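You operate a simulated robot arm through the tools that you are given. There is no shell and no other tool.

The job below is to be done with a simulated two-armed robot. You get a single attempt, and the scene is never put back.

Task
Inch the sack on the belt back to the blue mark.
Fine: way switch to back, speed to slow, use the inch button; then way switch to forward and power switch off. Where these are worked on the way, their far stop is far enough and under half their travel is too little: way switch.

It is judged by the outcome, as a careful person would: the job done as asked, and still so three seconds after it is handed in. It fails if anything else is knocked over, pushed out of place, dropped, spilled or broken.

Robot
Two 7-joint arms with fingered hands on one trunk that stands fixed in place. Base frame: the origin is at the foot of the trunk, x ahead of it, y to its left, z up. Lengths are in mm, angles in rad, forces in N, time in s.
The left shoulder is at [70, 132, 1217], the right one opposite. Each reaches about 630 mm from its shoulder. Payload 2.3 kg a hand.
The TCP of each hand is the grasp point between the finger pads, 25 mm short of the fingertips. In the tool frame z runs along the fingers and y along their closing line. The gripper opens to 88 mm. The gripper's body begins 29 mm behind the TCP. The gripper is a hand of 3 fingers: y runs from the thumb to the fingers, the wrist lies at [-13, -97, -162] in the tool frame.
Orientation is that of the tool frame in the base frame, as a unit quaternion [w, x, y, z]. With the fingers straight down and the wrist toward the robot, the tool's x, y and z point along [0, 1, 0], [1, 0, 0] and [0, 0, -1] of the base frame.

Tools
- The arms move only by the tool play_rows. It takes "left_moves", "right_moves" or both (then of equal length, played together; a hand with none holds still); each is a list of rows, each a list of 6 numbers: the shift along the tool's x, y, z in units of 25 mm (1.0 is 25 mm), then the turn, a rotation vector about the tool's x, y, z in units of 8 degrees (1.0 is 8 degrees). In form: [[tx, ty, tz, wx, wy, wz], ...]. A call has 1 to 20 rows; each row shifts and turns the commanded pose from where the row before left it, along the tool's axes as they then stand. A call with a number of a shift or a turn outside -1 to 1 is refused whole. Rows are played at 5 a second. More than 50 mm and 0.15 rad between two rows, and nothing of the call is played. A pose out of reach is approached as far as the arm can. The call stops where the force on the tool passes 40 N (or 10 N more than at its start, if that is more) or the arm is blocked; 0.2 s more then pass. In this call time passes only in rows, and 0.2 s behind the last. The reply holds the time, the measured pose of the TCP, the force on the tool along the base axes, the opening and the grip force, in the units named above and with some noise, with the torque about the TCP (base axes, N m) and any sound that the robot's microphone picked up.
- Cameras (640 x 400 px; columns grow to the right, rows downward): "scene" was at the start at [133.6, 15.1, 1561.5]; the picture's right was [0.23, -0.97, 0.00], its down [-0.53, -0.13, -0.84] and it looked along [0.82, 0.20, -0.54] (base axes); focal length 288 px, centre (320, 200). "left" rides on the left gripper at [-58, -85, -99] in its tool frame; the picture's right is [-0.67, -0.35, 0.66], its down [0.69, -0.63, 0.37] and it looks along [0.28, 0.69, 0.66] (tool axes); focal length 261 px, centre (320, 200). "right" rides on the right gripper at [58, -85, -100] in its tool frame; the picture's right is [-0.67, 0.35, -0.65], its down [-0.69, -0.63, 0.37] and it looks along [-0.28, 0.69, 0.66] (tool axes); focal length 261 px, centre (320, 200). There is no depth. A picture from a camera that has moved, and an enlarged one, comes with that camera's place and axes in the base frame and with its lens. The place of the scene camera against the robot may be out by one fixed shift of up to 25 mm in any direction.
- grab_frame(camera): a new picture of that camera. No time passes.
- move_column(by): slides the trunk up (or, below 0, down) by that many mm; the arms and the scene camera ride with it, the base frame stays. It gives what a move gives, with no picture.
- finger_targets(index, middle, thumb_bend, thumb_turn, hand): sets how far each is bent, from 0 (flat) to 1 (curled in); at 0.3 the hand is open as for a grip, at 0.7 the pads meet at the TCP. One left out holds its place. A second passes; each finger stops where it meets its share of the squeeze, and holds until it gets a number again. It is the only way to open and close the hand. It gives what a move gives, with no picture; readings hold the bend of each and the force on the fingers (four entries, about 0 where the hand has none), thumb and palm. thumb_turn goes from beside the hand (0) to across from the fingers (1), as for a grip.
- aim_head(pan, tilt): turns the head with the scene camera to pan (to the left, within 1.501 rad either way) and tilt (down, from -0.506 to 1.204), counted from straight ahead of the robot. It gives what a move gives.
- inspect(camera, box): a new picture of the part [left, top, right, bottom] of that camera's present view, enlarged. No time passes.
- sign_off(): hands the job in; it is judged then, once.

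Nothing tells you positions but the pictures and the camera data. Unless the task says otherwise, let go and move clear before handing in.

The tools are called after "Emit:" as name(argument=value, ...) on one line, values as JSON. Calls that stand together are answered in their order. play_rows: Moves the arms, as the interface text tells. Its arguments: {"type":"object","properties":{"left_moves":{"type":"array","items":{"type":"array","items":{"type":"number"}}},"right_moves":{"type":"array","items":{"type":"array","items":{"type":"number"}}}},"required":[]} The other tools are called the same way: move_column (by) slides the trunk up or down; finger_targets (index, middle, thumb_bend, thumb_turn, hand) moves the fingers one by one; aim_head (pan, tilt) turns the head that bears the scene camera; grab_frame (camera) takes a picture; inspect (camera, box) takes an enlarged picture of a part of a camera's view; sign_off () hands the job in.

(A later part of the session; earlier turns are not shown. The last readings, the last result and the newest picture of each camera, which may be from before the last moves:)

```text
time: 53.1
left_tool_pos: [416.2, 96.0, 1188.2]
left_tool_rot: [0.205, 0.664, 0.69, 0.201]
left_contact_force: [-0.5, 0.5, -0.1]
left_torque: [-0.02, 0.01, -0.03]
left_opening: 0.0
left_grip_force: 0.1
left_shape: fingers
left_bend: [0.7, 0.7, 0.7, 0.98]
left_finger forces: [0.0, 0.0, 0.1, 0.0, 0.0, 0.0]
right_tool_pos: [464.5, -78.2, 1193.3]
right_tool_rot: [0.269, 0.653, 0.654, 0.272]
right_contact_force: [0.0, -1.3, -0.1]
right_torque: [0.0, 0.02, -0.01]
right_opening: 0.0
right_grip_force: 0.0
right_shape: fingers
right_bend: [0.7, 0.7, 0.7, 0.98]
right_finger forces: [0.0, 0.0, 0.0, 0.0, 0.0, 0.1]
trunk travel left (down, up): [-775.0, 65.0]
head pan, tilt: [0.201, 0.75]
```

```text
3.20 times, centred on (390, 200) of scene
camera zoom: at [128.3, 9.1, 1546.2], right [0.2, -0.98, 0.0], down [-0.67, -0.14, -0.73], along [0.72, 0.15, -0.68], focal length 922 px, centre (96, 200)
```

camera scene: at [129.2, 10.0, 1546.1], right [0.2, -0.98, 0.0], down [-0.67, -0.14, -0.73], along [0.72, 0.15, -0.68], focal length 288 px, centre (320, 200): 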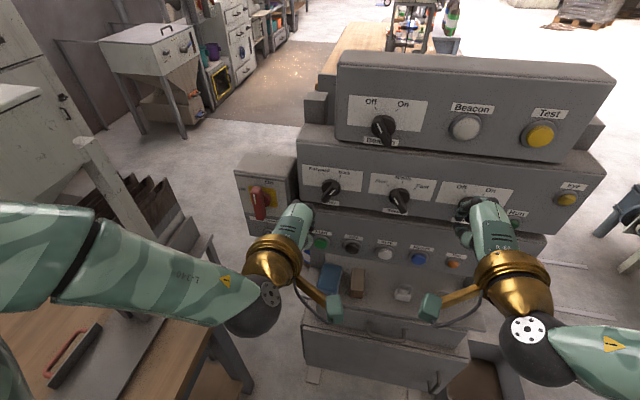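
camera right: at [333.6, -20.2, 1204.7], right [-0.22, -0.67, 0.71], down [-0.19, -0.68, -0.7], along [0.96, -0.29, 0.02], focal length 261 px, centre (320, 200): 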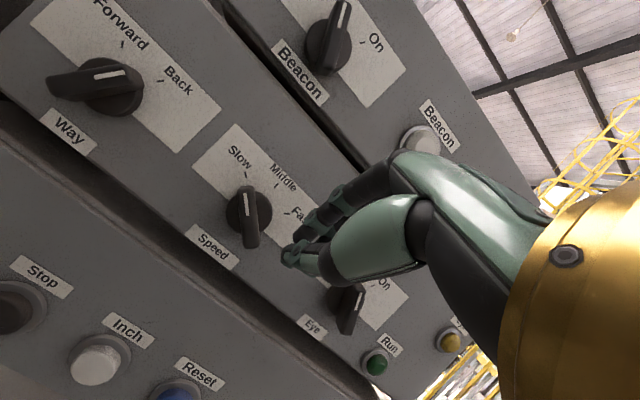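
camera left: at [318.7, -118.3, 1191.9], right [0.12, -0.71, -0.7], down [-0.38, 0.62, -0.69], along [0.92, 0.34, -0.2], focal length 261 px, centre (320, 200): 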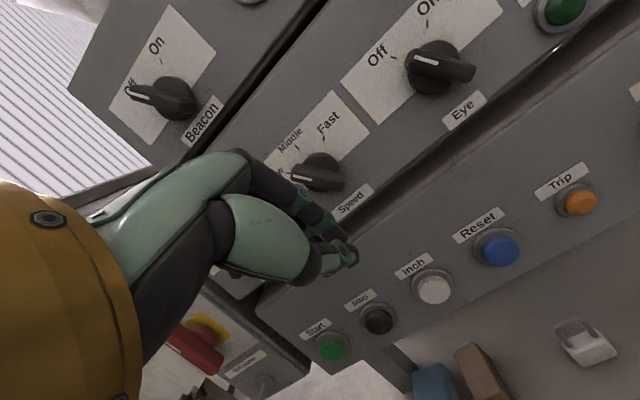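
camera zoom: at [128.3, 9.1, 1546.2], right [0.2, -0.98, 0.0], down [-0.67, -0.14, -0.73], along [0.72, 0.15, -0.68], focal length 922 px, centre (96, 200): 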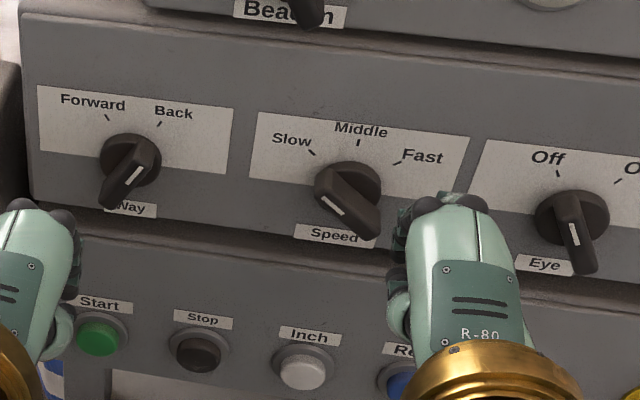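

Speed now points at Slow and stays. Next I'll lower the right hand in front of the Inch button (about [549, -52, 988]), well short of it, and check.

Emit:
play_rows(right_moves=[[0.125, -0.675, 0.675, 0, 0, 0], [0.125, -0.675, 0.675, 0, 0, 0], [0.125, -0.675, 0.675, 0, 0, 0], [0.125, -0.675, 0.675, 0, 0, 0], [0.125, -0.675, 0.675, 0, 0, 0], [0.125, -0.675, 0.675, 0, 0, 0], [0.125, -0.675, 0.675, 0, 0, 0], [0.125, -0.675, 0.675, 0, 0, 0]])

Emit:
grab_frame(camera="right")

Emit:
grab_frame(camera="scene")

```text
time: 54.9
left_tool_pos: [417.7, 97.3, 1187.2]
left_tool_rot: [0.208, 0.665, 0.689, 0.201]
left_contact_force: [0.5, -0.1, 0.1]
left_torque: [0.05, -0.03, -0.03]
left_opening: 0.0
left_grip_force: 0.0
left_shape: fingers
left_bend: [0.7, 0.7, 0.7, 0.98]
left_finger forces: [0.0, 0.0, 0.0, 0.0, 0.0, 0.0]
right_tool_pos: [463.3, -51.6, 1004.8]
right_tool_rot: [0.27, 0.654, 0.653, 0.271]
right_contact_force: [-0.5, -0.1, 0.3]
right_torque: [-0.03, 0.01, -0.01]
right_opening: 0.1
right_grip_force: 0.0
right_shape: fingers
right_bend: [0.7, 0.7, 0.7, 0.98]
right_finger forces: [0.0, 0.0, 0.0, 0.1, 0.0, 0.0]
trunk travel left (down, up): [-775.0, 65.0]
head pan, tilt: [0.201, 0.75]
```

```text
taken
camera right: at [333.2, 7.0, 1014.3], right [-0.22, -0.67, 0.71], down [-0.19, -0.68, -0.7], along [0.96, -0.29, 0.02], focal length 261 px, centre (320, 200)
```

right: 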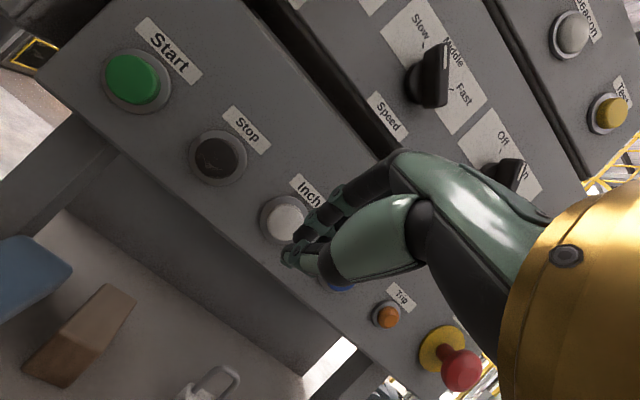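

```text
taken
camera scene: at [128.6, 11.1, 1546.2], right [0.2, -0.98, 0.0], down [-0.67, -0.14, -0.73], along [0.72, 0.15, -0.68], focal length 288 px, centre (320, 200)
```

scene: 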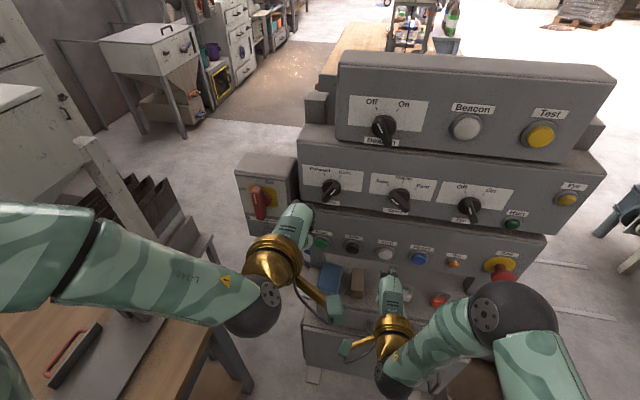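

Emit:
inspect(camera="right", box=[230, 160, 370, 290])

Emit:
inspect(camera="scene", box=[340, 220, 480, 330])

```text
3.08 times, centred on (300, 225) of right
camera zoom: at [333.2, 7.0, 1014.3], right [-0.22, -0.67, 0.71], down [-0.19, -0.68, -0.7], along [0.96, -0.29, 0.02], focal length 802 px, centre (382, 123)
```

zoom: 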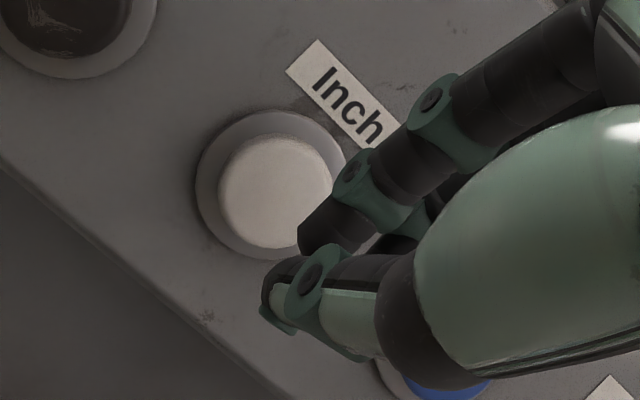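

```text
3.64 times, centred on (410, 275) of scene
camera zoom: at [128.6, 11.1, 1546.2], right [0.2, -0.98, 0.0], down [-0.67, -0.14, -0.73], along [0.72, 0.15, -0.68], focal length 1047 px, centre (-7, -73)
```

zoom: 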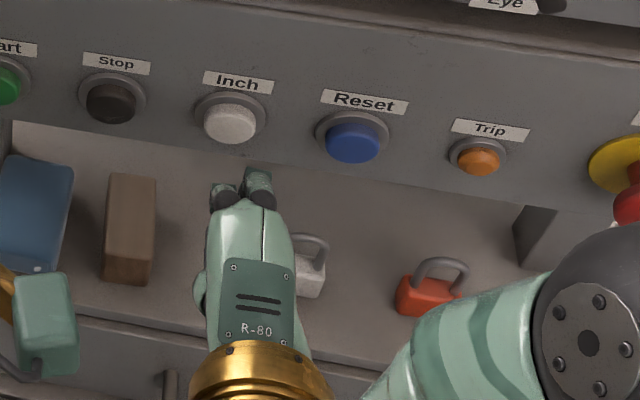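

The right fingertips are in front of the Inch button. I'll turn the head to the belt for a baseline view of the sack and marks while bringing the fingertip near the button.

Emit:
play_rows(right_moves=[[0.02, 0.41, 0.77, 0, 0, 0], [0.02, 0.41, 0.77, 0, 0, 0]])

Emit:
aim_head(pan=-0.85, tilt=0.45)

Emit:
grab_frame(camera="scene")

Emit:
inspect(camera="right", box=[230, 160, 370, 290])

```text
time: 55.5
left_tool_pos: [417.2, 96.5, 1188.0]
left_tool_rot: [0.206, 0.665, 0.69, 0.201]
left_contact_force: [0.7, -0.1, 0.0]
left_torque: [-0.03, -0.01, -0.02]
left_opening: 0.0
left_grip_force: 0.0
left_shape: fingers
left_bend: [0.7, 0.7, 0.7, 0.98]
left_finger forces: [0.0, 0.0, 0.1, 0.1, 0.0, 0.1]
right_tool_pos: [505.8, -50.3, 989.8]
right_tool_rot: [0.27, 0.653, 0.653, 0.27]
right_contact_force: [-0.4, 0.6, 0.2]
right_torque: [-0.02, -0.02, -0.02]
right_opening: 0.0
right_grip_force: 0.0
right_shape: fingers
right_bend: [0.7, 0.7, 0.7, 0.98]
right_finger forces: [0.1, 0.0, 0.1, 0.1, 0.0, 0.0]
trunk travel left (down, up): [-775.0, 65.0]
head pan, tilt: [0.201, 0.75]
```

```text
time: 56.8
left_tool_pos: [416.7, 96.0, 1188.3]
left_tool_rot: [0.206, 0.665, 0.69, 0.2]
left_contact_force: [-0.3, -0.4, -0.1]
left_torque: [0.02, -0.01, -0.03]
left_opening: 0.1
left_grip_force: 0.1
left_shape: fingers
left_bend: [0.7, 0.7, 0.7, 0.98]
left_finger forces: [0.0, 0.1, 0.0, 0.0, 0.1, 0.0]
right_tool_pos: [505.6, -51.0, 991.7]
right_tool_rot: [0.27, 0.653, 0.653, 0.27]
right_contact_force: [0.4, -0.3, 0.7]
right_torque: [-0.01, 0.03, 0.0]
right_opening: 0.1
right_grip_force: 0.0
right_shape: fingers
right_bend: [0.7, 0.7, 0.7, 0.98]
right_finger forces: [0.0, 0.1, 0.0, 0.0, 0.0, 0.0]
trunk travel left (down, up): [-775.0, 65.0]
head pan, tilt: [-0.85, 0.45]
```

```text
taken
camera scene: at [107.8, -74.8, 1572.6], right [-0.75, -0.66, 0.0], down [-0.29, 0.33, -0.9], along [0.59, -0.68, -0.44], focal length 288 px, centre (320, 200)
```

scene: 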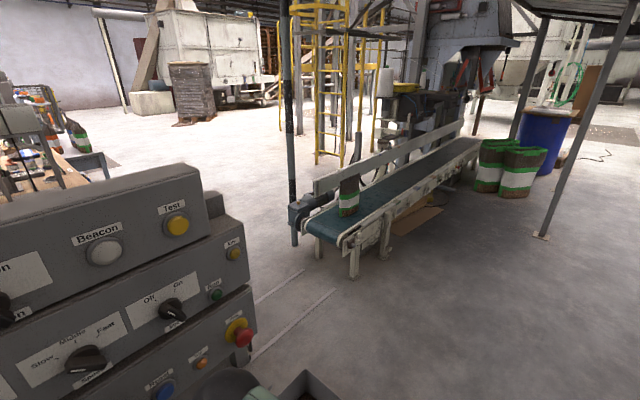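

```text
3.08 times, centred on (300, 225) of right
camera zoom: at [374.6, 7.8, 1001.6], right [-0.22, -0.67, 0.71], down [-0.19, -0.69, -0.7], along [0.96, -0.29, 0.02], focal length 802 px, centre (382, 123)
```

zoom: 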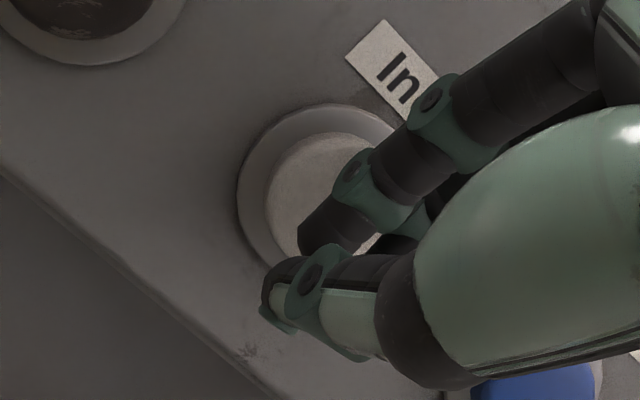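

Emit:
inspect(camera="scene", box=[300, 120, 460, 240])

Emit:
inspect(camera="scene", box=[330, 150, 430, 220])

```text
3.33 times, centred on (380, 180) of scene
camera zoom: at [107.8, -74.8, 1572.6], right [-0.75, -0.66, 0.0], down [-0.29, 0.33, -0.9], along [0.59, -0.68, -0.44], focal length 960 px, centre (120, 267)
```

zoom: 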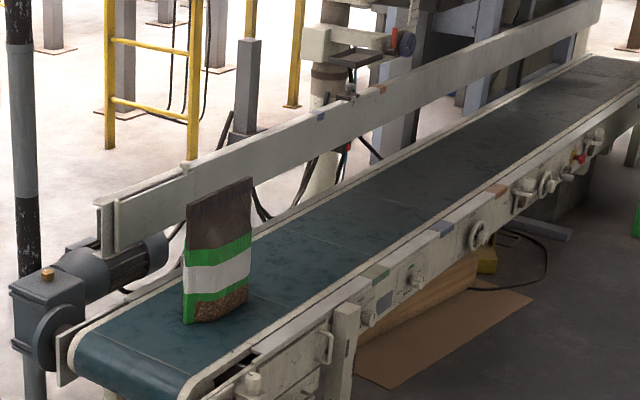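

```text
5.71 times, centred on (380, 185) of scene
camera zoom: at [107.8, -74.8, 1572.6], right [-0.75, -0.66, 0.0], down [-0.29, 0.33, -0.9], along [0.59, -0.68, -0.44], focal length 1646 px, centre (-23, 286)
```

zoom: 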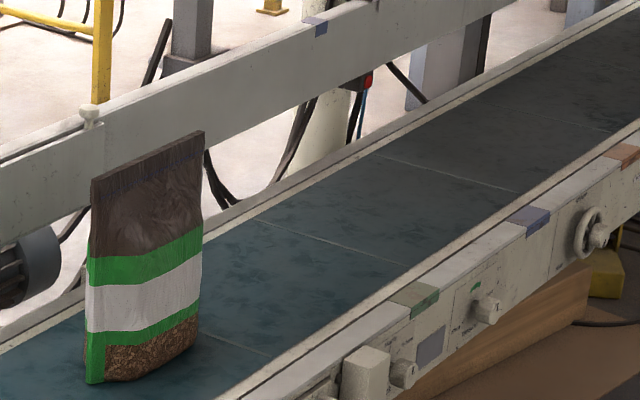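

The belt runs away from the robot to the right, and the sack must travel well along (about 0.6 m) to the blue marks on the near rail and back fence. I'll creep the fingertip onto the Inch button, watching force and sack.

Emit:
play_rows(right_moves=[[0, 0.17, 0.17, 0, 0, 0], [0, 0.15, 0.15, 0, 0, 0]])

Emit:
inspect(camera="right", box=[230, 160, 370, 290])

Emit:
inspect(camera="scene", box=[330, 150, 430, 220])

```text
time: 57.4
left_tool_pos: [417.7, 97.5, 1188.6]
left_tool_rot: [0.205, 0.664, 0.69, 0.201]
left_contact_force: [-1.0, 0.3, -0.3]
left_torque: [0.01, -0.01, 0.0]
left_opening: 0.0
left_grip_force: 0.1
left_shape: fingers
left_bend: [0.7, 0.7, 0.7, 0.98]
left_finger forces: [0.0, 0.0, 0.1, 0.1, 0.0, 0.1]
right_tool_pos: [518.2, -50.0, 990.7]
right_tool_rot: [0.27, 0.654, 0.653, 0.271]
right_contact_force: [0.0, 0.5, 0.7]
right_torque: [0.02, 0.03, 0.0]
right_opening: 0.0
right_grip_force: 0.1
right_shape: fingers
right_bend: [0.7, 0.7, 0.7, 0.98]
right_finger forces: [0.0, 0.0, 0.0, 0.0, 0.0, 0.1]
trunk travel left (down, up): [-775.0, 65.0]
head pan, tilt: [-0.85, 0.45]
```

```text
3.08 times, centred on (300, 225) of right
camera zoom: at [386.2, 7.7, 1001.4], right [-0.22, -0.67, 0.71], down [-0.19, -0.69, -0.7], along [0.96, -0.29, 0.02], focal length 802 px, centre (382, 123)
```

zoom: 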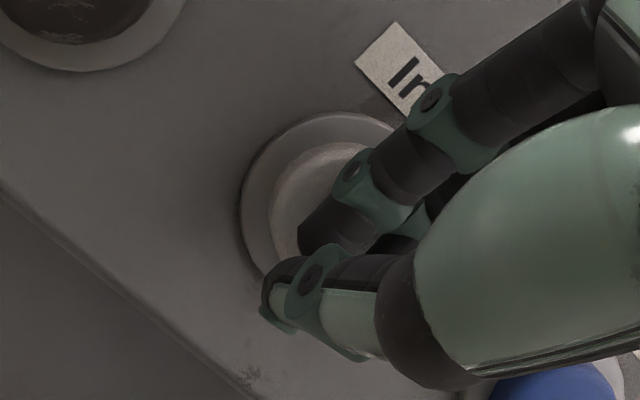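

```text
5.71 times, centred on (380, 185) of scene
camera zoom: at [107.9, -74.9, 1572.6], right [-0.75, -0.66, 0.0], down [-0.29, 0.33, -0.9], along [0.59, -0.68, -0.44], focal length 1646 px, centre (-23, 286)
```

zoom: 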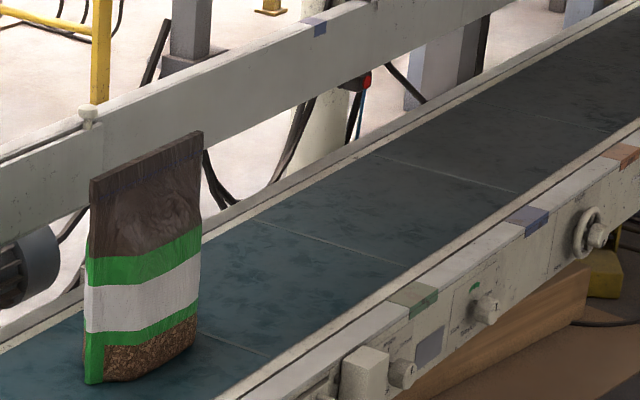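

Emit:
play_rows(right_moves=[[0, 0.09, 0.09, 0, 0, 0], [0, 0.06, 0.06, 0, 0, 0]])

Emit:
inspect(camera="scene", box=[330, 150, 430, 220])

```text
time: 58.0
left_tool_pos: [416.7, 96.7, 1188.4]
left_tool_rot: [0.206, 0.665, 0.69, 0.201]
left_contact_force: [-0.2, 0.3, -0.2]
left_torque: [0.0, 0.01, 0.0]
left_opening: 0.0
left_grip_force: 0.1
left_shape: fingers
left_bend: [0.7, 0.7, 0.7, 0.98]
left_finger forces: [0.1, 0.0, 0.0, 0.0, 0.1, 0.0]
right_tool_pos: [520.9, -48.7, 991.6]
right_tool_rot: [0.27, 0.654, 0.653, 0.271]
right_contact_force: [-1.3, -0.4, 0.6]
right_torque: [-0.02, -0.01, -0.02]
right_opening: 0.4
right_grip_force: 0.9
right_shape: fingers
right_bend: [0.7, 0.7, 0.7, 0.98]
right_finger forces: [0.0, 1.2, 0.0, 0.0, 0.0, 0.1]
trunk travel left (down, up): [-775.0, 65.0]
head pan, tilt: [-0.85, 0.45]
```

```text
5.71 times, centred on (380, 185) of scene
camera zoom: at [106.8, -75.2, 1572.7], right [-0.75, -0.66, 0.0], down [-0.29, 0.33, -0.9], along [0.59, -0.68, -0.44], focal length 1646 px, centre (-23, 286)
```

zoom: 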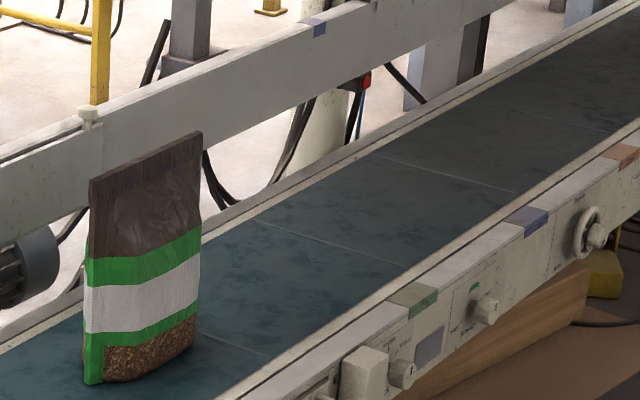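

Light contact (1.2 N on the middle finger). I'll press further in small steps.

Emit:
play_rows(right_moves=[[0, 0.08, 0.08, 0, 0, 0]])

Emit:
inspect(camera="right", box=[230, 160, 370, 290])

Emit:
inspect(camera="scene", box=[330, 150, 430, 220])

```text
time: 58.4
left_tool_pos: [415.8, 96.9, 1187.6]
left_tool_rot: [0.207, 0.664, 0.69, 0.201]
left_contact_force: [-0.5, 0.2, -0.8]
left_torque: [-0.02, 0.0, 0.01]
left_opening: 0.0
left_grip_force: 0.0
left_shape: fingers
left_bend: [0.7, 0.7, 0.7, 0.98]
left_finger forces: [0.1, 0.0, 0.0, 0.1, 0.0, 0.0]
right_tool_pos: [524.5, -51.2, 991.5]
right_tool_rot: [0.271, 0.653, 0.653, 0.27]
right_contact_force: [-2.8, -0.2, 0.7]
right_torque: [0.02, -0.01, 0.0]
right_opening: 0.0
right_grip_force: 0.9
right_shape: fingers
right_bend: [0.7, 0.7, 0.7, 0.98]
right_finger forces: [0.0, 2.3, 0.1, 0.0, 0.0, 0.0]
trunk travel left (down, up): [-775.0, 65.0]
head pan, tilt: [-0.85, 0.45]
heard: click
```

```text
3.08 times, centred on (300, 225) of right
camera zoom: at [392.8, 7.6, 1002.1], right [-0.22, -0.67, 0.71], down [-0.19, -0.69, -0.7], along [0.96, -0.29, 0.02], focal length 802 px, centre (382, 123)
```

zoom: 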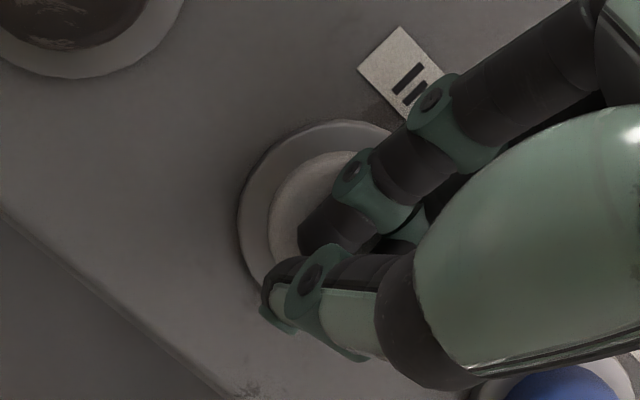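

```text
5.71 times, centred on (380, 185) of scene
camera zoom: at [105.7, -74.7, 1572.8], right [-0.75, -0.66, 0.0], down [-0.29, 0.33, -0.9], along [0.59, -0.68, -0.43], focal length 1646 px, centre (-23, 286)
```

zoom: 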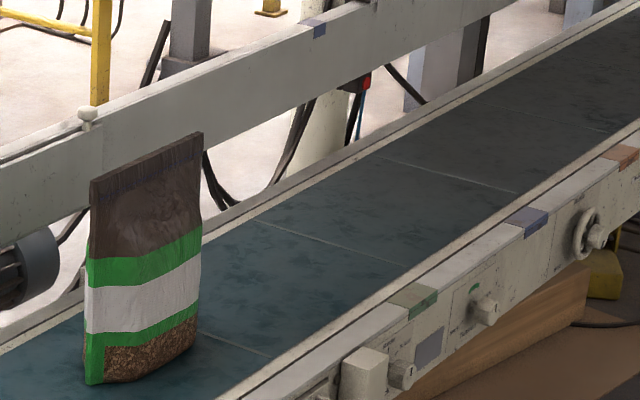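

A click was heard with the button pressed. I'll hold for a second and see whether the sack moves.

Emit:
play_rows(right_moves=[[0, 0, 0, 0, 0, 0], [0, 0, 0, 0, 0, 0], [0, 0, 0, 0, 0, 0]])

Emit:
inspect(camera="scene", box=[330, 150, 430, 220])

```text
time: 59.2
left_tool_pos: [414.9, 98.2, 1189.3]
left_tool_rot: [0.207, 0.664, 0.689, 0.202]
left_contact_force: [0.0, 0.0, -0.3]
left_torque: [0.01, 0.03, 0.02]
left_opening: 0.0
left_grip_force: 0.1
left_shape: fingers
left_bend: [0.7, 0.7, 0.7, 0.98]
left_finger forces: [0.1, 0.0, 0.2, 0.1, 0.0, 0.1]
right_tool_pos: [522.8, -49.6, 991.6]
right_tool_rot: [0.27, 0.653, 0.653, 0.271]
right_contact_force: [-2.3, 0.9, 1.4]
right_torque: [0.0, -0.03, 0.01]
right_opening: 0.0
right_grip_force: 1.5
right_shape: fingers
right_bend: [0.7, 0.7, 0.7, 0.98]
right_finger forces: [0.0, 2.5, 0.0, 0.0, 0.0, 0.0]
trunk travel left (down, up): [-775.0, 65.0]
head pan, tilt: [-0.85, 0.45]
```

```text
5.71 times, centred on (380, 185) of scene
camera zoom: at [105.9, -74.7, 1572.8], right [-0.75, -0.66, 0.0], down [-0.29, 0.33, -0.9], along [0.59, -0.68, -0.43], focal length 1646 px, centre (-23, 286)
```

zoom: 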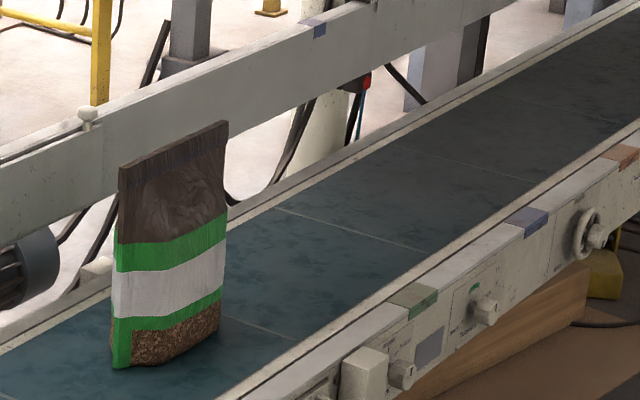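

The sack moves back along the belt while the button is held. I'll keep holding and check in stages.

Emit:
play_rows(right_moves=[[0, 0, 0, 0, 0, 0], [0, 0, 0, 0, 0, 0], [0, 0, 0, 0, 0, 0], [0, 0, 0, 0, 0, 0], [0, 0, 0, 0, 0, 0], [0, 0, 0, 0, 0, 0], [0, 0, 0, 0, 0, 0], [0, 0, 0, 0, 0, 0], [0, 0, 0, 0, 0, 0]])

Emit:
inspect(camera="scene", box=[330, 150, 430, 220])

```text
time: 61.2
left_tool_pos: [415.8, 96.9, 1187.6]
left_tool_rot: [0.207, 0.664, 0.69, 0.201]
left_contact_force: [0.5, 0.7, -1.0]
left_torque: [0.0, 0.03, 0.02]
left_opening: 0.0
left_grip_force: 0.1
left_shape: fingers
left_bend: [0.7, 0.7, 0.7, 0.98]
left_finger forces: [0.1, 0.0, 0.0, 0.0, 0.1, 0.1]
right_tool_pos: [523.4, -49.1, 991.6]
right_tool_rot: [0.271, 0.654, 0.653, 0.27]
right_contact_force: [-2.7, 0.8, 0.8]
right_torque: [0.03, -0.01, 0.0]
right_opening: 0.1
right_grip_force: 1.2
right_shape: fingers
right_bend: [0.7, 0.7, 0.7, 0.98]
right_finger forces: [0.1, 2.5, 0.0, 0.1, 0.0, 0.0]
trunk travel left (down, up): [-775.0, 65.0]
head pan, tilt: [-0.85, 0.45]
```

```text
5.71 times, centred on (380, 185) of scene
camera zoom: at [106.0, -74.7, 1572.8], right [-0.75, -0.66, 0.0], down [-0.29, 0.33, -0.9], along [0.59, -0.68, -0.43], focal length 1646 px, centre (-23, 286)
```

zoom: 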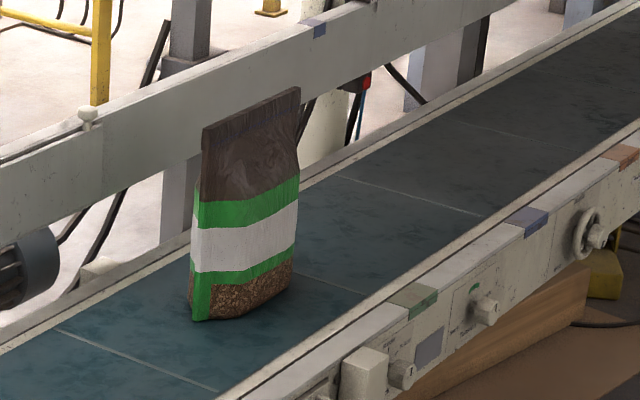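

The sack moves steadily (about 0.09 of the camera height per second); roughly 6 s more are needed. I'll hold for just under 4 s and check again.

Emit:
play_rows(right_moves=[[0, 0, 0, 0, 0, 0], [0, 0, 0, 0, 0, 0], [0, 0, 0, 0, 0, 0], [0, 0, 0, 0, 0, 0], [0, 0, 0, 0, 0, 0], [0, 0, 0, 0, 0, 0], [0, 0, 0, 0, 0, 0], [0, 0, 0, 0, 0, 0], [0, 0, 0, 0, 0, 0], [0, 0, 0, 0, 0, 0], [0, 0, 0, 0, 0, 0], [0, 0, 0, 0, 0, 0], [0, 0, 0, 0, 0, 0], [0, 0, 0, 0, 0, 0], [0, 0, 0, 0, 0, 0], [0, 0, 0, 0, 0, 0], [0, 0, 0, 0, 0, 0]])

Emit:
inspect(camera="scene", box=[350, 145, 450, 215])

```text
time: 64.8
left_tool_pos: [416.3, 97.1, 1189.0]
left_tool_rot: [0.207, 0.664, 0.69, 0.202]
left_contact_force: [0.6, 0.4, 0.2]
left_torque: [-0.03, 0.01, 0.01]
left_opening: 0.1
left_grip_force: 0.0
left_shape: fingers
left_bend: [0.7, 0.7, 0.7, 0.98]
left_finger forces: [0.0, 0.0, 0.0, 0.0, 0.0, 0.0]
right_tool_pos: [524.5, -50.3, 991.6]
right_tool_rot: [0.271, 0.653, 0.653, 0.271]
right_contact_force: [-2.5, 0.2, 1.3]
right_torque: [-0.02, -0.03, -0.02]
right_opening: 0.1
right_grip_force: 1.4
right_shape: fingers
right_bend: [0.7, 0.7, 0.7, 0.98]
right_finger forces: [0.1, 2.6, 0.0, 0.0, 0.1, 0.0]
trunk travel left (down, up): [-775.0, 65.0]
head pan, tilt: [-0.85, 0.45]
```

```text
5.71 times, centred on (400, 180) of scene
camera zoom: at [106.0, -74.7, 1572.8], right [-0.75, -0.66, 0.0], down [-0.29, 0.33, -0.9], along [0.59, -0.68, -0.43], focal length 1646 px, centre (-137, 314)
```

zoom: 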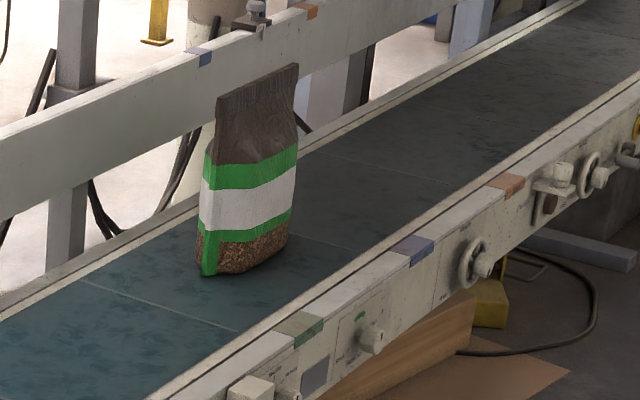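

The sack is about 2.3 s short of the blue line. I'll hold about 1.4 s more and check.

Emit:
play_rows(right_moves=[[0, 0, 0, 0, 0, 0], [0, 0, 0, 0, 0, 0], [0, 0, 0, 0, 0, 0], [0, 0, 0, 0, 0, 0], [0, 0, 0, 0, 0, 0], [0, 0, 0, 0, 0, 0]])

Emit:
inspect(camera="scene", box=[360, 145, 440, 205])

```text
time: 66.2
left_tool_pos: [415.1, 96.9, 1188.2]
left_tool_rot: [0.206, 0.665, 0.689, 0.201]
left_contact_force: [0.3, 0.0, 0.3]
left_torque: [0.01, 0.0, 0.01]
left_opening: 0.0
left_grip_force: 0.0
left_shape: fingers
left_bend: [0.7, 0.7, 0.7, 0.98]
left_finger forces: [0.0, 0.0, 0.0, 0.0, 0.0, 0.1]
right_tool_pos: [524.1, -50.2, 991.7]
right_tool_rot: [0.27, 0.653, 0.653, 0.271]
right_contact_force: [-2.1, 0.7, 0.3]
right_torque: [-0.01, -0.03, -0.01]
right_opening: 0.3
right_grip_force: 1.9
right_shape: fingers
right_bend: [0.7, 0.7, 0.7, 0.98]
right_finger forces: [0.0, 2.6, 0.0, 0.0, 0.0, 0.0]
trunk travel left (down, up): [-775.0, 65.0]
head pan, tilt: [-0.85, 0.45]
```

```text
6.67 times, centred on (400, 175) of scene
camera zoom: at [106.0, -74.7, 1572.8], right [-0.75, -0.66, 0.0], down [-0.29, 0.33, -0.9], along [0.59, -0.68, -0.43], focal length 1920 px, centre (-213, 367)
```

zoom: 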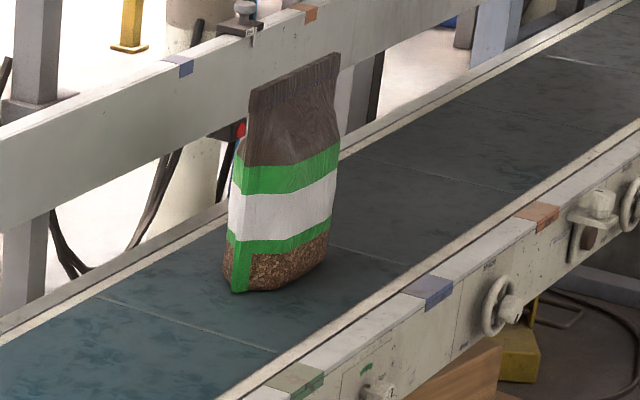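

About 0.9 s of travel remains. I'll hold 0.4 s more, check, then release.

Emit:
play_rows(right_moves=[[0, 0, 0, 0, 0, 0]])

Emit:
inspect(camera="scene", box=[360, 145, 440, 205])

```text
time: 66.6
left_tool_pos: [414.6, 97.7, 1188.1]
left_tool_rot: [0.206, 0.664, 0.69, 0.201]
left_contact_force: [-0.3, -0.4, 0.1]
left_torque: [-0.02, 0.03, -0.01]
left_opening: 0.3
left_grip_force: 0.1
left_shape: fingers
left_bend: [0.7, 0.7, 0.7, 0.98]
left_finger forces: [0.1, 0.0, 0.1, 0.1, 0.0, 0.1]
right_tool_pos: [524.5, -50.7, 991.9]
right_tool_rot: [0.27, 0.653, 0.653, 0.271]
right_contact_force: [-2.3, 0.6, 0.9]
right_torque: [0.02, -0.03, -0.02]
right_opening: 0.2
right_grip_force: 1.3
right_shape: fingers
right_bend: [0.7, 0.7, 0.7, 0.98]
right_finger forces: [0.0, 2.6, 0.1, 0.0, 0.0, 0.0]
trunk travel left (down, up): [-775.0, 65.0]
head pan, tilt: [-0.85, 0.45]
```

```text
6.67 times, centred on (400, 175) of scene
camera zoom: at [106.0, -74.7, 1572.8], right [-0.75, -0.66, 0.0], down [-0.29, 0.33, -0.9], along [0.59, -0.68, -0.43], focal length 1920 px, centre (-213, 367)
```

zoom: 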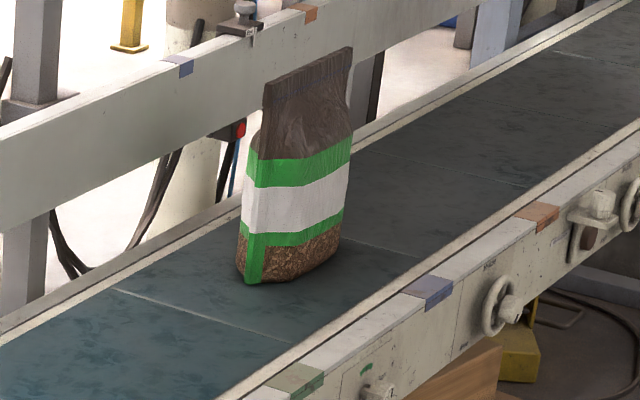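

About 0.55 s of travel remains; I'll hold 0.2 s more and then let go, allowing for run-on.

Emit:
play_rows(right_moves=[[0, 0, 0, 0, 0, 0], [0, -0.35, -0.35, 0, 0, 0]])

Emit:
inspect(camera="scene", box=[360, 145, 440, 205])

```text
time: 67.2
left_tool_pos: [416.5, 96.9, 1188.4]
left_tool_rot: [0.205, 0.665, 0.69, 0.2]
left_contact_force: [0.2, -0.6, 0.2]
left_torque: [0.0, -0.01, -0.01]
left_opening: 0.1
left_grip_force: 0.0
left_shape: fingers
left_bend: [0.7, 0.7, 0.7, 0.98]
left_finger forces: [0.1, 0.0, 0.0, 0.0, 0.0, 0.0]
right_tool_pos: [514.2, -50.4, 990.1]
right_tool_rot: [0.27, 0.654, 0.653, 0.27]
right_contact_force: [0.0, 0.1, 0.0]
right_torque: [-0.02, -0.02, 0.0]
right_opening: 0.0
right_grip_force: 0.0
right_shape: fingers
right_bend: [0.7, 0.7, 0.7, 0.98]
right_finger forces: [0.0, 0.0, 0.0, 0.0, 0.0, 0.0]
trunk travel left (down, up): [-775.0, 65.0]
head pan, tilt: [-0.85, 0.45]
```

```text
6.67 times, centred on (400, 175) of scene
camera zoom: at [108.2, -75.1, 1572.6], right [-0.75, -0.66, 0.0], down [-0.29, 0.33, -0.9], along [0.59, -0.68, -0.44], focal length 1920 px, centre (-213, 367)
```

zoom: 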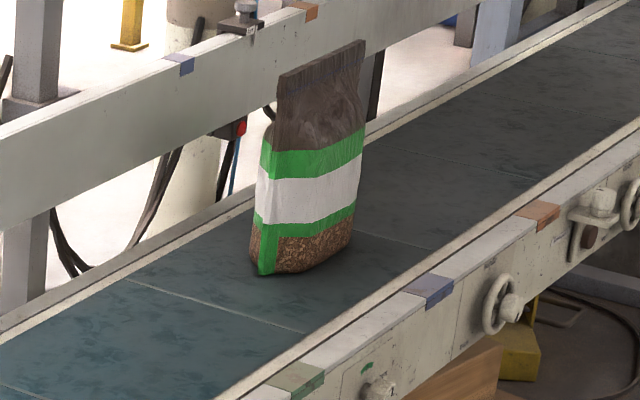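

Released. I'll let a moment pass to see where the sack settles.

Emit:
play_rows(right_moves=[[0, 0, 0, 0, 0, 0], [0, 0, 0, 0, 0, 0], [0, 0, 0, 0, 0, 0]])

Emit:
inspect(camera="scene", box=[360, 145, 440, 205])

Emit:
inspect(camera="scene", box=[380, 160, 430, 200])

```text
time: 68.0
left_tool_pos: [417.6, 97.5, 1187.0]
left_tool_rot: [0.206, 0.664, 0.69, 0.2]
left_contact_force: [0.3, -0.3, 0.8]
left_torque: [0.01, 0.0, 0.01]
left_opening: 0.0
left_grip_force: 0.0
left_shape: fingers
left_bend: [0.7, 0.7, 0.7, 0.98]
left_finger forces: [0.0, 0.1, 0.0, 0.0, 0.0, 0.0]
right_tool_pos: [511.8, -50.9, 989.5]
right_tool_rot: [0.27, 0.653, 0.654, 0.271]
right_contact_force: [0.5, 0.5, -0.1]
right_torque: [0.0, -0.02, 0.0]
right_opening: 0.0
right_grip_force: 0.0
right_shape: fingers
right_bend: [0.7, 0.7, 0.7, 0.98]
right_finger forces: [0.1, 0.0, 0.1, 0.0, 0.1, 0.1]
trunk travel left (down, up): [-775.0, 65.0]
head pan, tilt: [-0.85, 0.45]
```

```text
6.67 times, centred on (400, 175) of scene
camera zoom: at [107.6, -74.9, 1572.6], right [-0.75, -0.66, 0.0], down [-0.29, 0.33, -0.9], along [0.59, -0.68, -0.44], focal length 1920 px, centre (-213, 367)
```

zoom: 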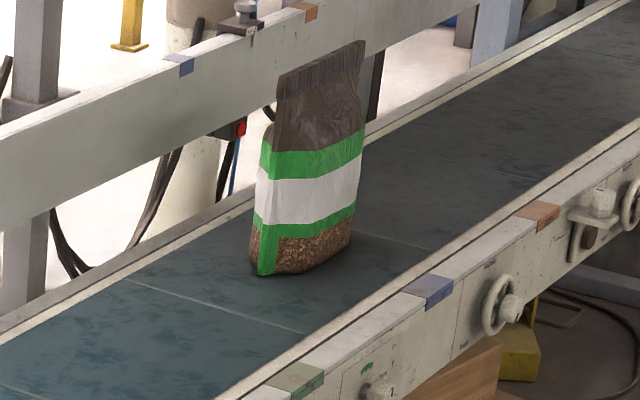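

```text
10.00 times, centred on (405, 180) of scene
camera zoom: at [107.6, -74.9, 1572.6], right [-0.75, -0.66, 0.0], down [-0.29, 0.33, -0.9], along [0.59, -0.68, -0.44], focal length 2880 px, centre (-530, 400)
```

zoom: 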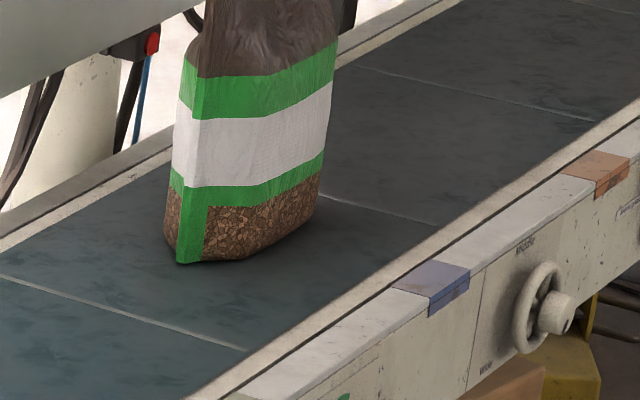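

The sack has stopped with its middle on the line between the blue marks (within about a centimetre or so by my reckoning). I'll withdraw the right hand from the button and turn the head back to the console for the Way switch.

Emit:
play_rows(right_moves=[[0, -0.755, -0.755, 0, 0, 0], [0, -0.755, -0.755, 0, 0, 0], [0, -0.755, -0.755, 0, 0, 0], [-0.9, 0.4, -0.66, 0, 0, 0], [-0.9, 0.4, -0.66, 0, 0, 0], [-0.9, 0.4, -0.66, 0, 0, 0], [-0.9, 0.4, -0.66, 0, 0, 0], [-0.9, 0.2, -0.4, 0, 0, 0]])

Emit:
inspect(camera="scene", box=[360, 145, 440, 205])

Emit:
aim_head(pan=0.2, tilt=0.75)

Emit:
grab_frame(camera="scene")

Emit:
grab_frame(camera="left")

```text
time: 69.8
left_tool_pos: [415.4, 97.1, 1188.0]
left_tool_rot: [0.205, 0.665, 0.69, 0.201]
left_contact_force: [0.6, -0.1, 0.9]
left_torque: [0.01, -0.01, -0.03]
left_opening: 0.0
left_grip_force: 0.1
left_shape: fingers
left_bend: [0.7, 0.7, 0.7, 0.98]
left_finger forces: [0.1, 0.0, 0.0, 0.0, 0.1, 0.1]
right_tool_pos: [403.5, -117.4, 1089.2]
right_tool_rot: [0.271, 0.654, 0.652, 0.271]
right_contact_force: [0.3, 0.5, 0.3]
right_torque: [-0.02, 0.01, -0.01]
right_opening: 0.1
right_grip_force: 0.0
right_shape: fingers
right_bend: [0.7, 0.7, 0.7, 0.98]
right_finger forces: [0.0, 0.1, 0.0, 0.0, 0.0, 0.1]
right hand out of reach, approached as far as the arm can: row 6, 7, 8
trunk travel left (down, up): [-775.0, 65.0]
head pan, tilt: [-0.85, 0.45]
```

```text
6.67 times, centred on (400, 175) of scene
camera zoom: at [106.9, -75.3, 1572.7], right [-0.75, -0.66, 0.0], down [-0.29, 0.33, -0.9], along [0.59, -0.68, -0.44], focal length 1920 px, centre (-213, 367)
```

zoom: 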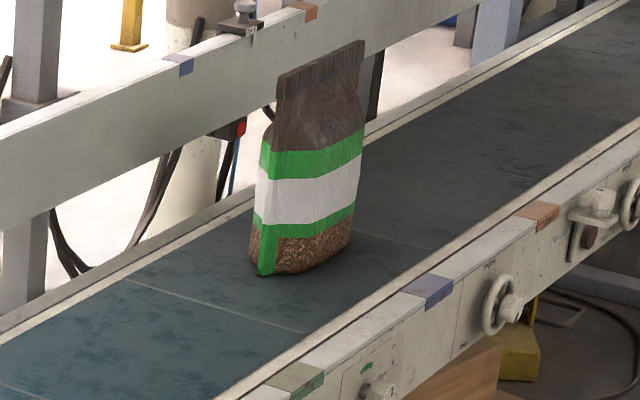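

```text
time: 71.1
left_tool_pos: [416.5, 96.5, 1188.3]
left_tool_rot: [0.207, 0.665, 0.689, 0.2]
left_contact_force: [0.3, -0.3, 0.6]
left_torque: [0.02, 0.0, 0.03]
left_opening: 0.0
left_grip_force: 0.2
left_shape: fingers
left_bend: [0.7, 0.7, 0.7, 0.98]
left_finger forces: [0.0, 0.0, 0.0, 0.1, 0.0, 0.2]
right_tool_pos: [403.8, -117.0, 1087.8]
right_tool_rot: [0.27, 0.654, 0.653, 0.27]
right_contact_force: [0.8, 0.3, 0.2]
right_torque: [-0.02, 0.01, 0.0]
right_opening: 0.0
right_grip_force: 0.0
right_shape: fingers
right_bend: [0.7, 0.7, 0.7, 0.98]
right_finger forces: [0.2, 0.0, 0.1, 0.1, 0.0, 0.0]
trunk travel left (down, up): [-775.0, 65.0]
head pan, tilt: [0.201, 0.75]
```

```text
taken
camera scene: at [128.2, 10.5, 1546.2], right [0.2, -0.98, 0.0], down [-0.67, -0.14, -0.73], along [0.72, 0.15, -0.68], focal length 288 px, centre (320, 200)
```

scene: 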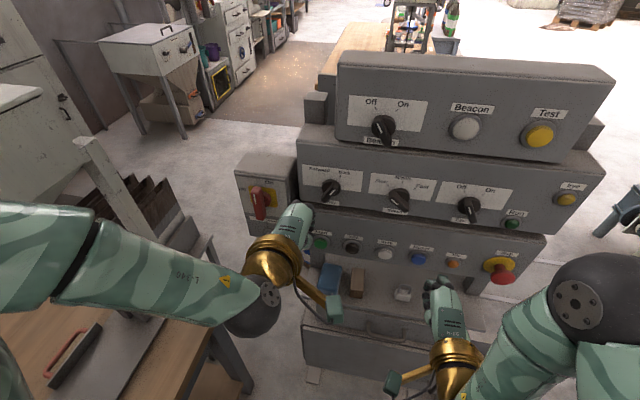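

```text
taken
camera left: at [293.3, 36.0, 1226.7], right [0.09, -0.68, -0.73], down [-0.35, 0.66, -0.66], along [0.93, 0.31, -0.17], focal length 261 px, centre (320, 200)
```

left: 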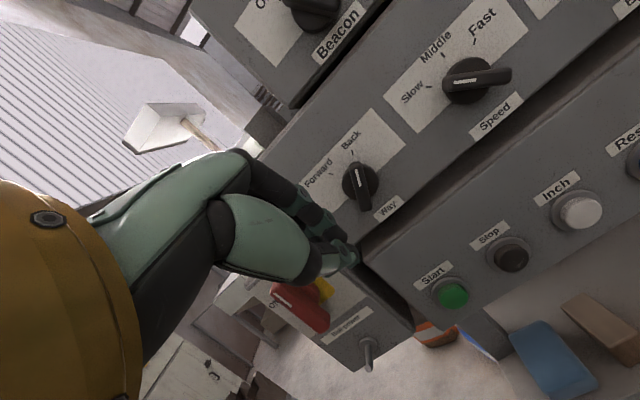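

The right hand is parked clear and the sack has not moved. Now the left hand: I'll level its pitch and bring the fingertips to the left of the lower end of the Way bar to push that end right, back to Forward.

Emit:
play_rows(left_moves=[[0, 0, 0, -0.73, 0, 0], [0, 0, 0, -0.73, 0, 0], [0.25, 0.07, 0.78, 0, 0, 0], [0.25, 0.07, 0.78, 0, 0, 0], [0.25, 0.07, 0.78, 0, 0, 0], [0.25, 0.07, 0.78, 0, 0, 0]])

Emit:
grab_frame(camera="left")

Emit:
inspect(camera="scene", box=[230, 140, 390, 260])

```text
time: 72.5
left_tool_pos: [475.4, 120.1, 1136.5]
left_tool_rot: [0.271, 0.641, 0.665, 0.271]
left_contact_force: [0.5, 0.1, 0.5]
left_torque: [0.03, 0.0, 0.06]
left_opening: 0.1
left_grip_force: 0.1
left_shape: fingers
left_bend: [0.7, 0.7, 0.7, 0.98]
left_finger forces: [0.0, 0.1, 0.0, 0.1, 0.0, 0.0]
right_tool_pos: [404.1, -119.2, 1086.6]
right_tool_rot: [0.271, 0.655, 0.652, 0.269]
right_contact_force: [0.1, 0.5, -0.1]
right_torque: [0.03, -0.03, 0.05]
right_opening: 0.0
right_grip_force: 0.0
right_shape: fingers
right_bend: [0.7, 0.7, 0.7, 0.98]
right_finger forces: [0.1, 0.1, 0.0, 0.0, 0.0, 0.1]
trunk travel left (down, up): [-775.0, 65.0]
head pan, tilt: [0.201, 0.75]
```

```text
taken
camera left: at [348.8, 58.7, 1149.8], right [0.24, -0.67, -0.7], down [-0.21, 0.67, -0.71], along [0.95, 0.32, 0.02], focal length 261 px, centre (320, 200)
```

left: 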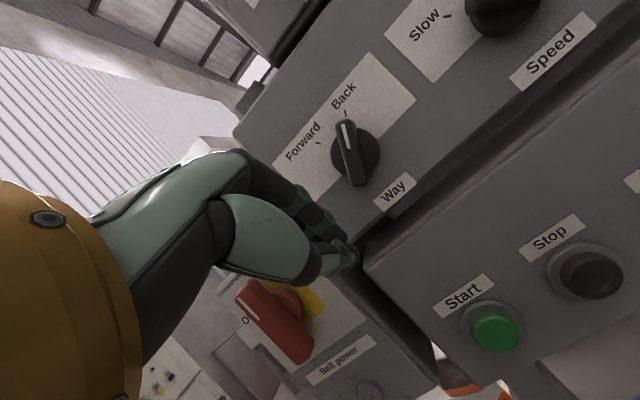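

```text
3.33 times, centred on (310, 200) of scene
camera zoom: at [128.2, 6.9, 1546.2], right [0.2, -0.98, 0.0], down [-0.67, -0.13, -0.73], along [0.72, 0.15, -0.68], focal length 960 px, centre (353, 200)
```

zoom: 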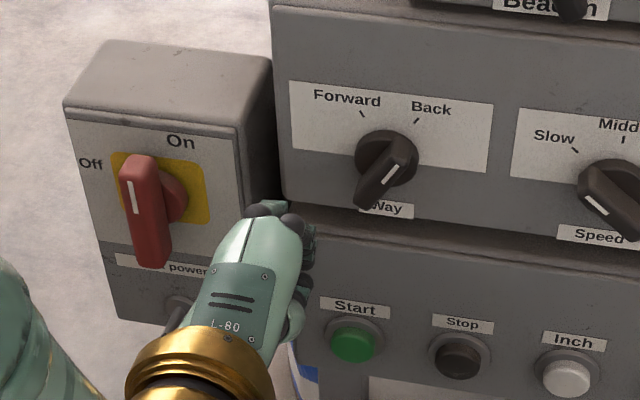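

Emit:
play_rows(left_moves=[[0.02, 0.378, 0.425, 0, 0, 0], [0.02, 0.378, 0.425, 0, 0, 0], [0.02, 0.378, 0.425, 0, 0, 0]])

Emit:
inspect(camera="left", box=[260, 90, 460, 260])

```text
time: 73.3
left_tool_pos: [517.9, 122.1, 1134.9]
left_tool_rot: [0.27, 0.638, 0.668, 0.27]
left_contact_force: [-0.4, 0.1, -0.5]
left_torque: [-0.01, 0.0, 0.0]
left_opening: 0.2
left_grip_force: 0.1
left_shape: fingers
left_bend: [0.7, 0.7, 0.7, 0.98]
left_finger forces: [0.0, 0.0, 0.0, 0.1, 0.0, 0.1]
left hand out of reach, approached as far as the arm can: row 3
right_tool_pos: [404.5, -117.3, 1086.9]
right_tool_rot: [0.271, 0.655, 0.652, 0.269]
right_contact_force: [0.4, 0.1, 0.2]
right_torque: [0.03, 0.0, -0.02]
right_opening: 0.0
right_grip_force: 0.2
right_shape: fingers
right_bend: [0.7, 0.7, 0.7, 0.98]
right_finger forces: [0.0, 0.0, 0.0, 0.0, 0.0, 0.1]
trunk travel left (down, up): [-775.0, 65.0]
head pan, tilt: [0.201, 0.75]
```

```text
2.35 times, centred on (360, 175) of left
camera zoom: at [390.0, 59.5, 1148.2], right [0.24, -0.67, -0.7], down [-0.21, 0.67, -0.71], along [0.95, 0.32, 0.02], focal length 613 px, centre (226, 259)
```

zoom: 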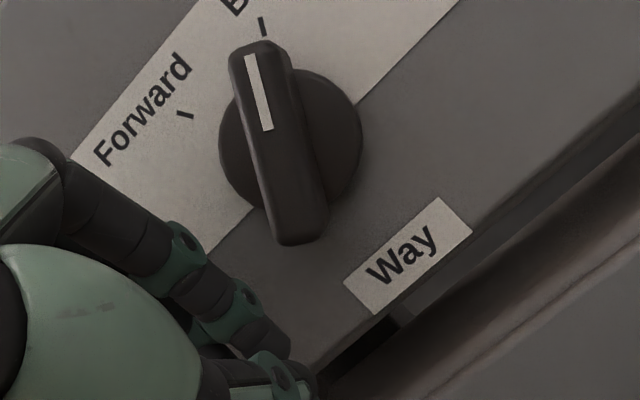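

Emit:
play_rows(left_moves=[[-0.2, 0, 0, 0, 0, 0], [-0.2, 0, 0, 0, 0, 0], [-0.2, 0, 0, 0, 0, 0]])

Emit:
inspect(camera="left", box=[260, 90, 460, 260])

```text
time: 74.1
left_tool_pos: [518.1, 109.2, 1135.9]
left_tool_rot: [0.272, 0.64, 0.666, 0.27]
left_contact_force: [-1.2, 0.8, -0.8]
left_torque: [0.0, -0.01, -0.01]
left_opening: 0.2
left_grip_force: 0.4
left_shape: fingers
left_bend: [0.7, 0.7, 0.7, 0.98]
left_finger forces: [0.8, 0.0, 0.1, 0.1, 0.0, 0.0]
right_tool_pos: [403.6, -115.7, 1087.8]
right_tool_rot: [0.271, 0.654, 0.653, 0.269]
right_contact_force: [0.7, 0.4, 0.4]
right_torque: [0.02, 0.03, -0.03]
right_opening: 0.0
right_grip_force: 0.0
right_shape: fingers
right_bend: [0.7, 0.7, 0.7, 0.98]
right_finger forces: [0.0, 0.0, 0.1, 0.0, 0.1, 0.1]
trunk travel left (down, up): [-775.0, 65.0]
head pan, tilt: [0.201, 0.75]
```

```text
2.35 times, centred on (360, 175) of left
camera zoom: at [390.3, 47.0, 1148.7], right [0.24, -0.68, -0.7], down [-0.21, 0.67, -0.72], along [0.95, 0.32, 0.02], focal length 613 px, centre (226, 259)
```

zoom: 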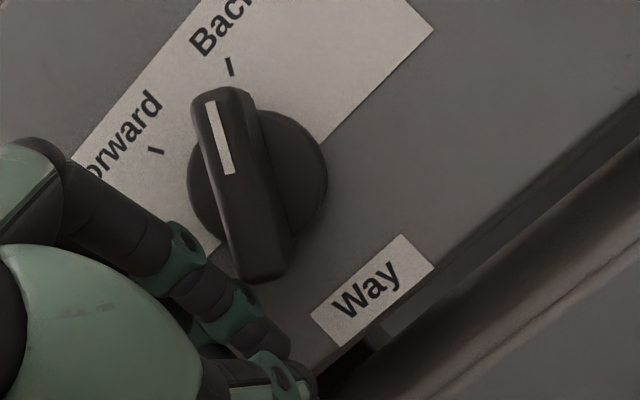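

Contact with the lower end of the bar; I'll keep pushing right in small steps.

Emit:
play_rows(left_moves=[[-0.2, 0, 0, 0, 0, 0], [-0.2, 0, 0, 0, 0, 0]])

Emit:
inspect(camera="left", box=[260, 90, 460, 260])

```text
time: 74.7
left_tool_pos: [519.5, 98.5, 1136.1]
left_tool_rot: [0.273, 0.64, 0.666, 0.27]
left_contact_force: [0.2, 1.8, -1.5]
left_torque: [-0.01, 0.0, 0.01]
left_opening: 0.0
left_grip_force: 1.1
left_shape: fingers
left_bend: [0.7, 0.7, 0.7, 0.98]
left_finger forces: [1.6, 0.0, 0.0, 0.0, 0.0, 0.1]
right_tool_pos: [404.3, -116.6, 1086.6]
right_tool_rot: [0.27, 0.654, 0.653, 0.269]
right_contact_force: [0.3, -0.5, -0.3]
right_torque: [-0.03, 0.0, 0.0]
right_opening: 0.0
right_grip_force: 0.1
right_shape: fingers
right_bend: [0.7, 0.7, 0.7, 0.98]
right_finger forces: [0.0, 0.0, 0.0, 0.0, 0.0, 0.0]
trunk travel left (down, up): [-775.0, 65.0]
head pan, tilt: [0.201, 0.75]
```

```text
2.35 times, centred on (360, 175) of left
camera zoom: at [391.0, 36.8, 1149.0], right [0.24, -0.68, -0.7], down [-0.21, 0.67, -0.72], along [0.95, 0.32, 0.02], focal length 613 px, centre (226, 259)
```

zoom: 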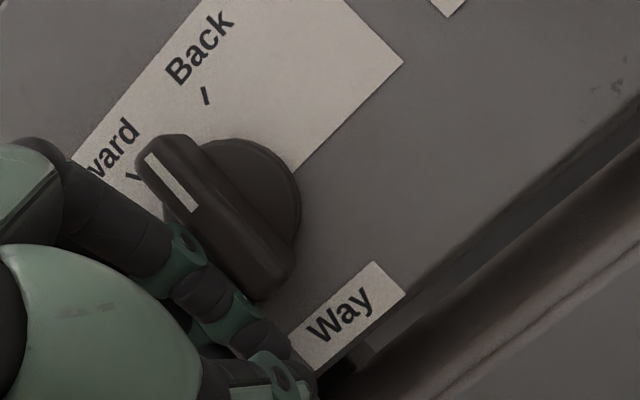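

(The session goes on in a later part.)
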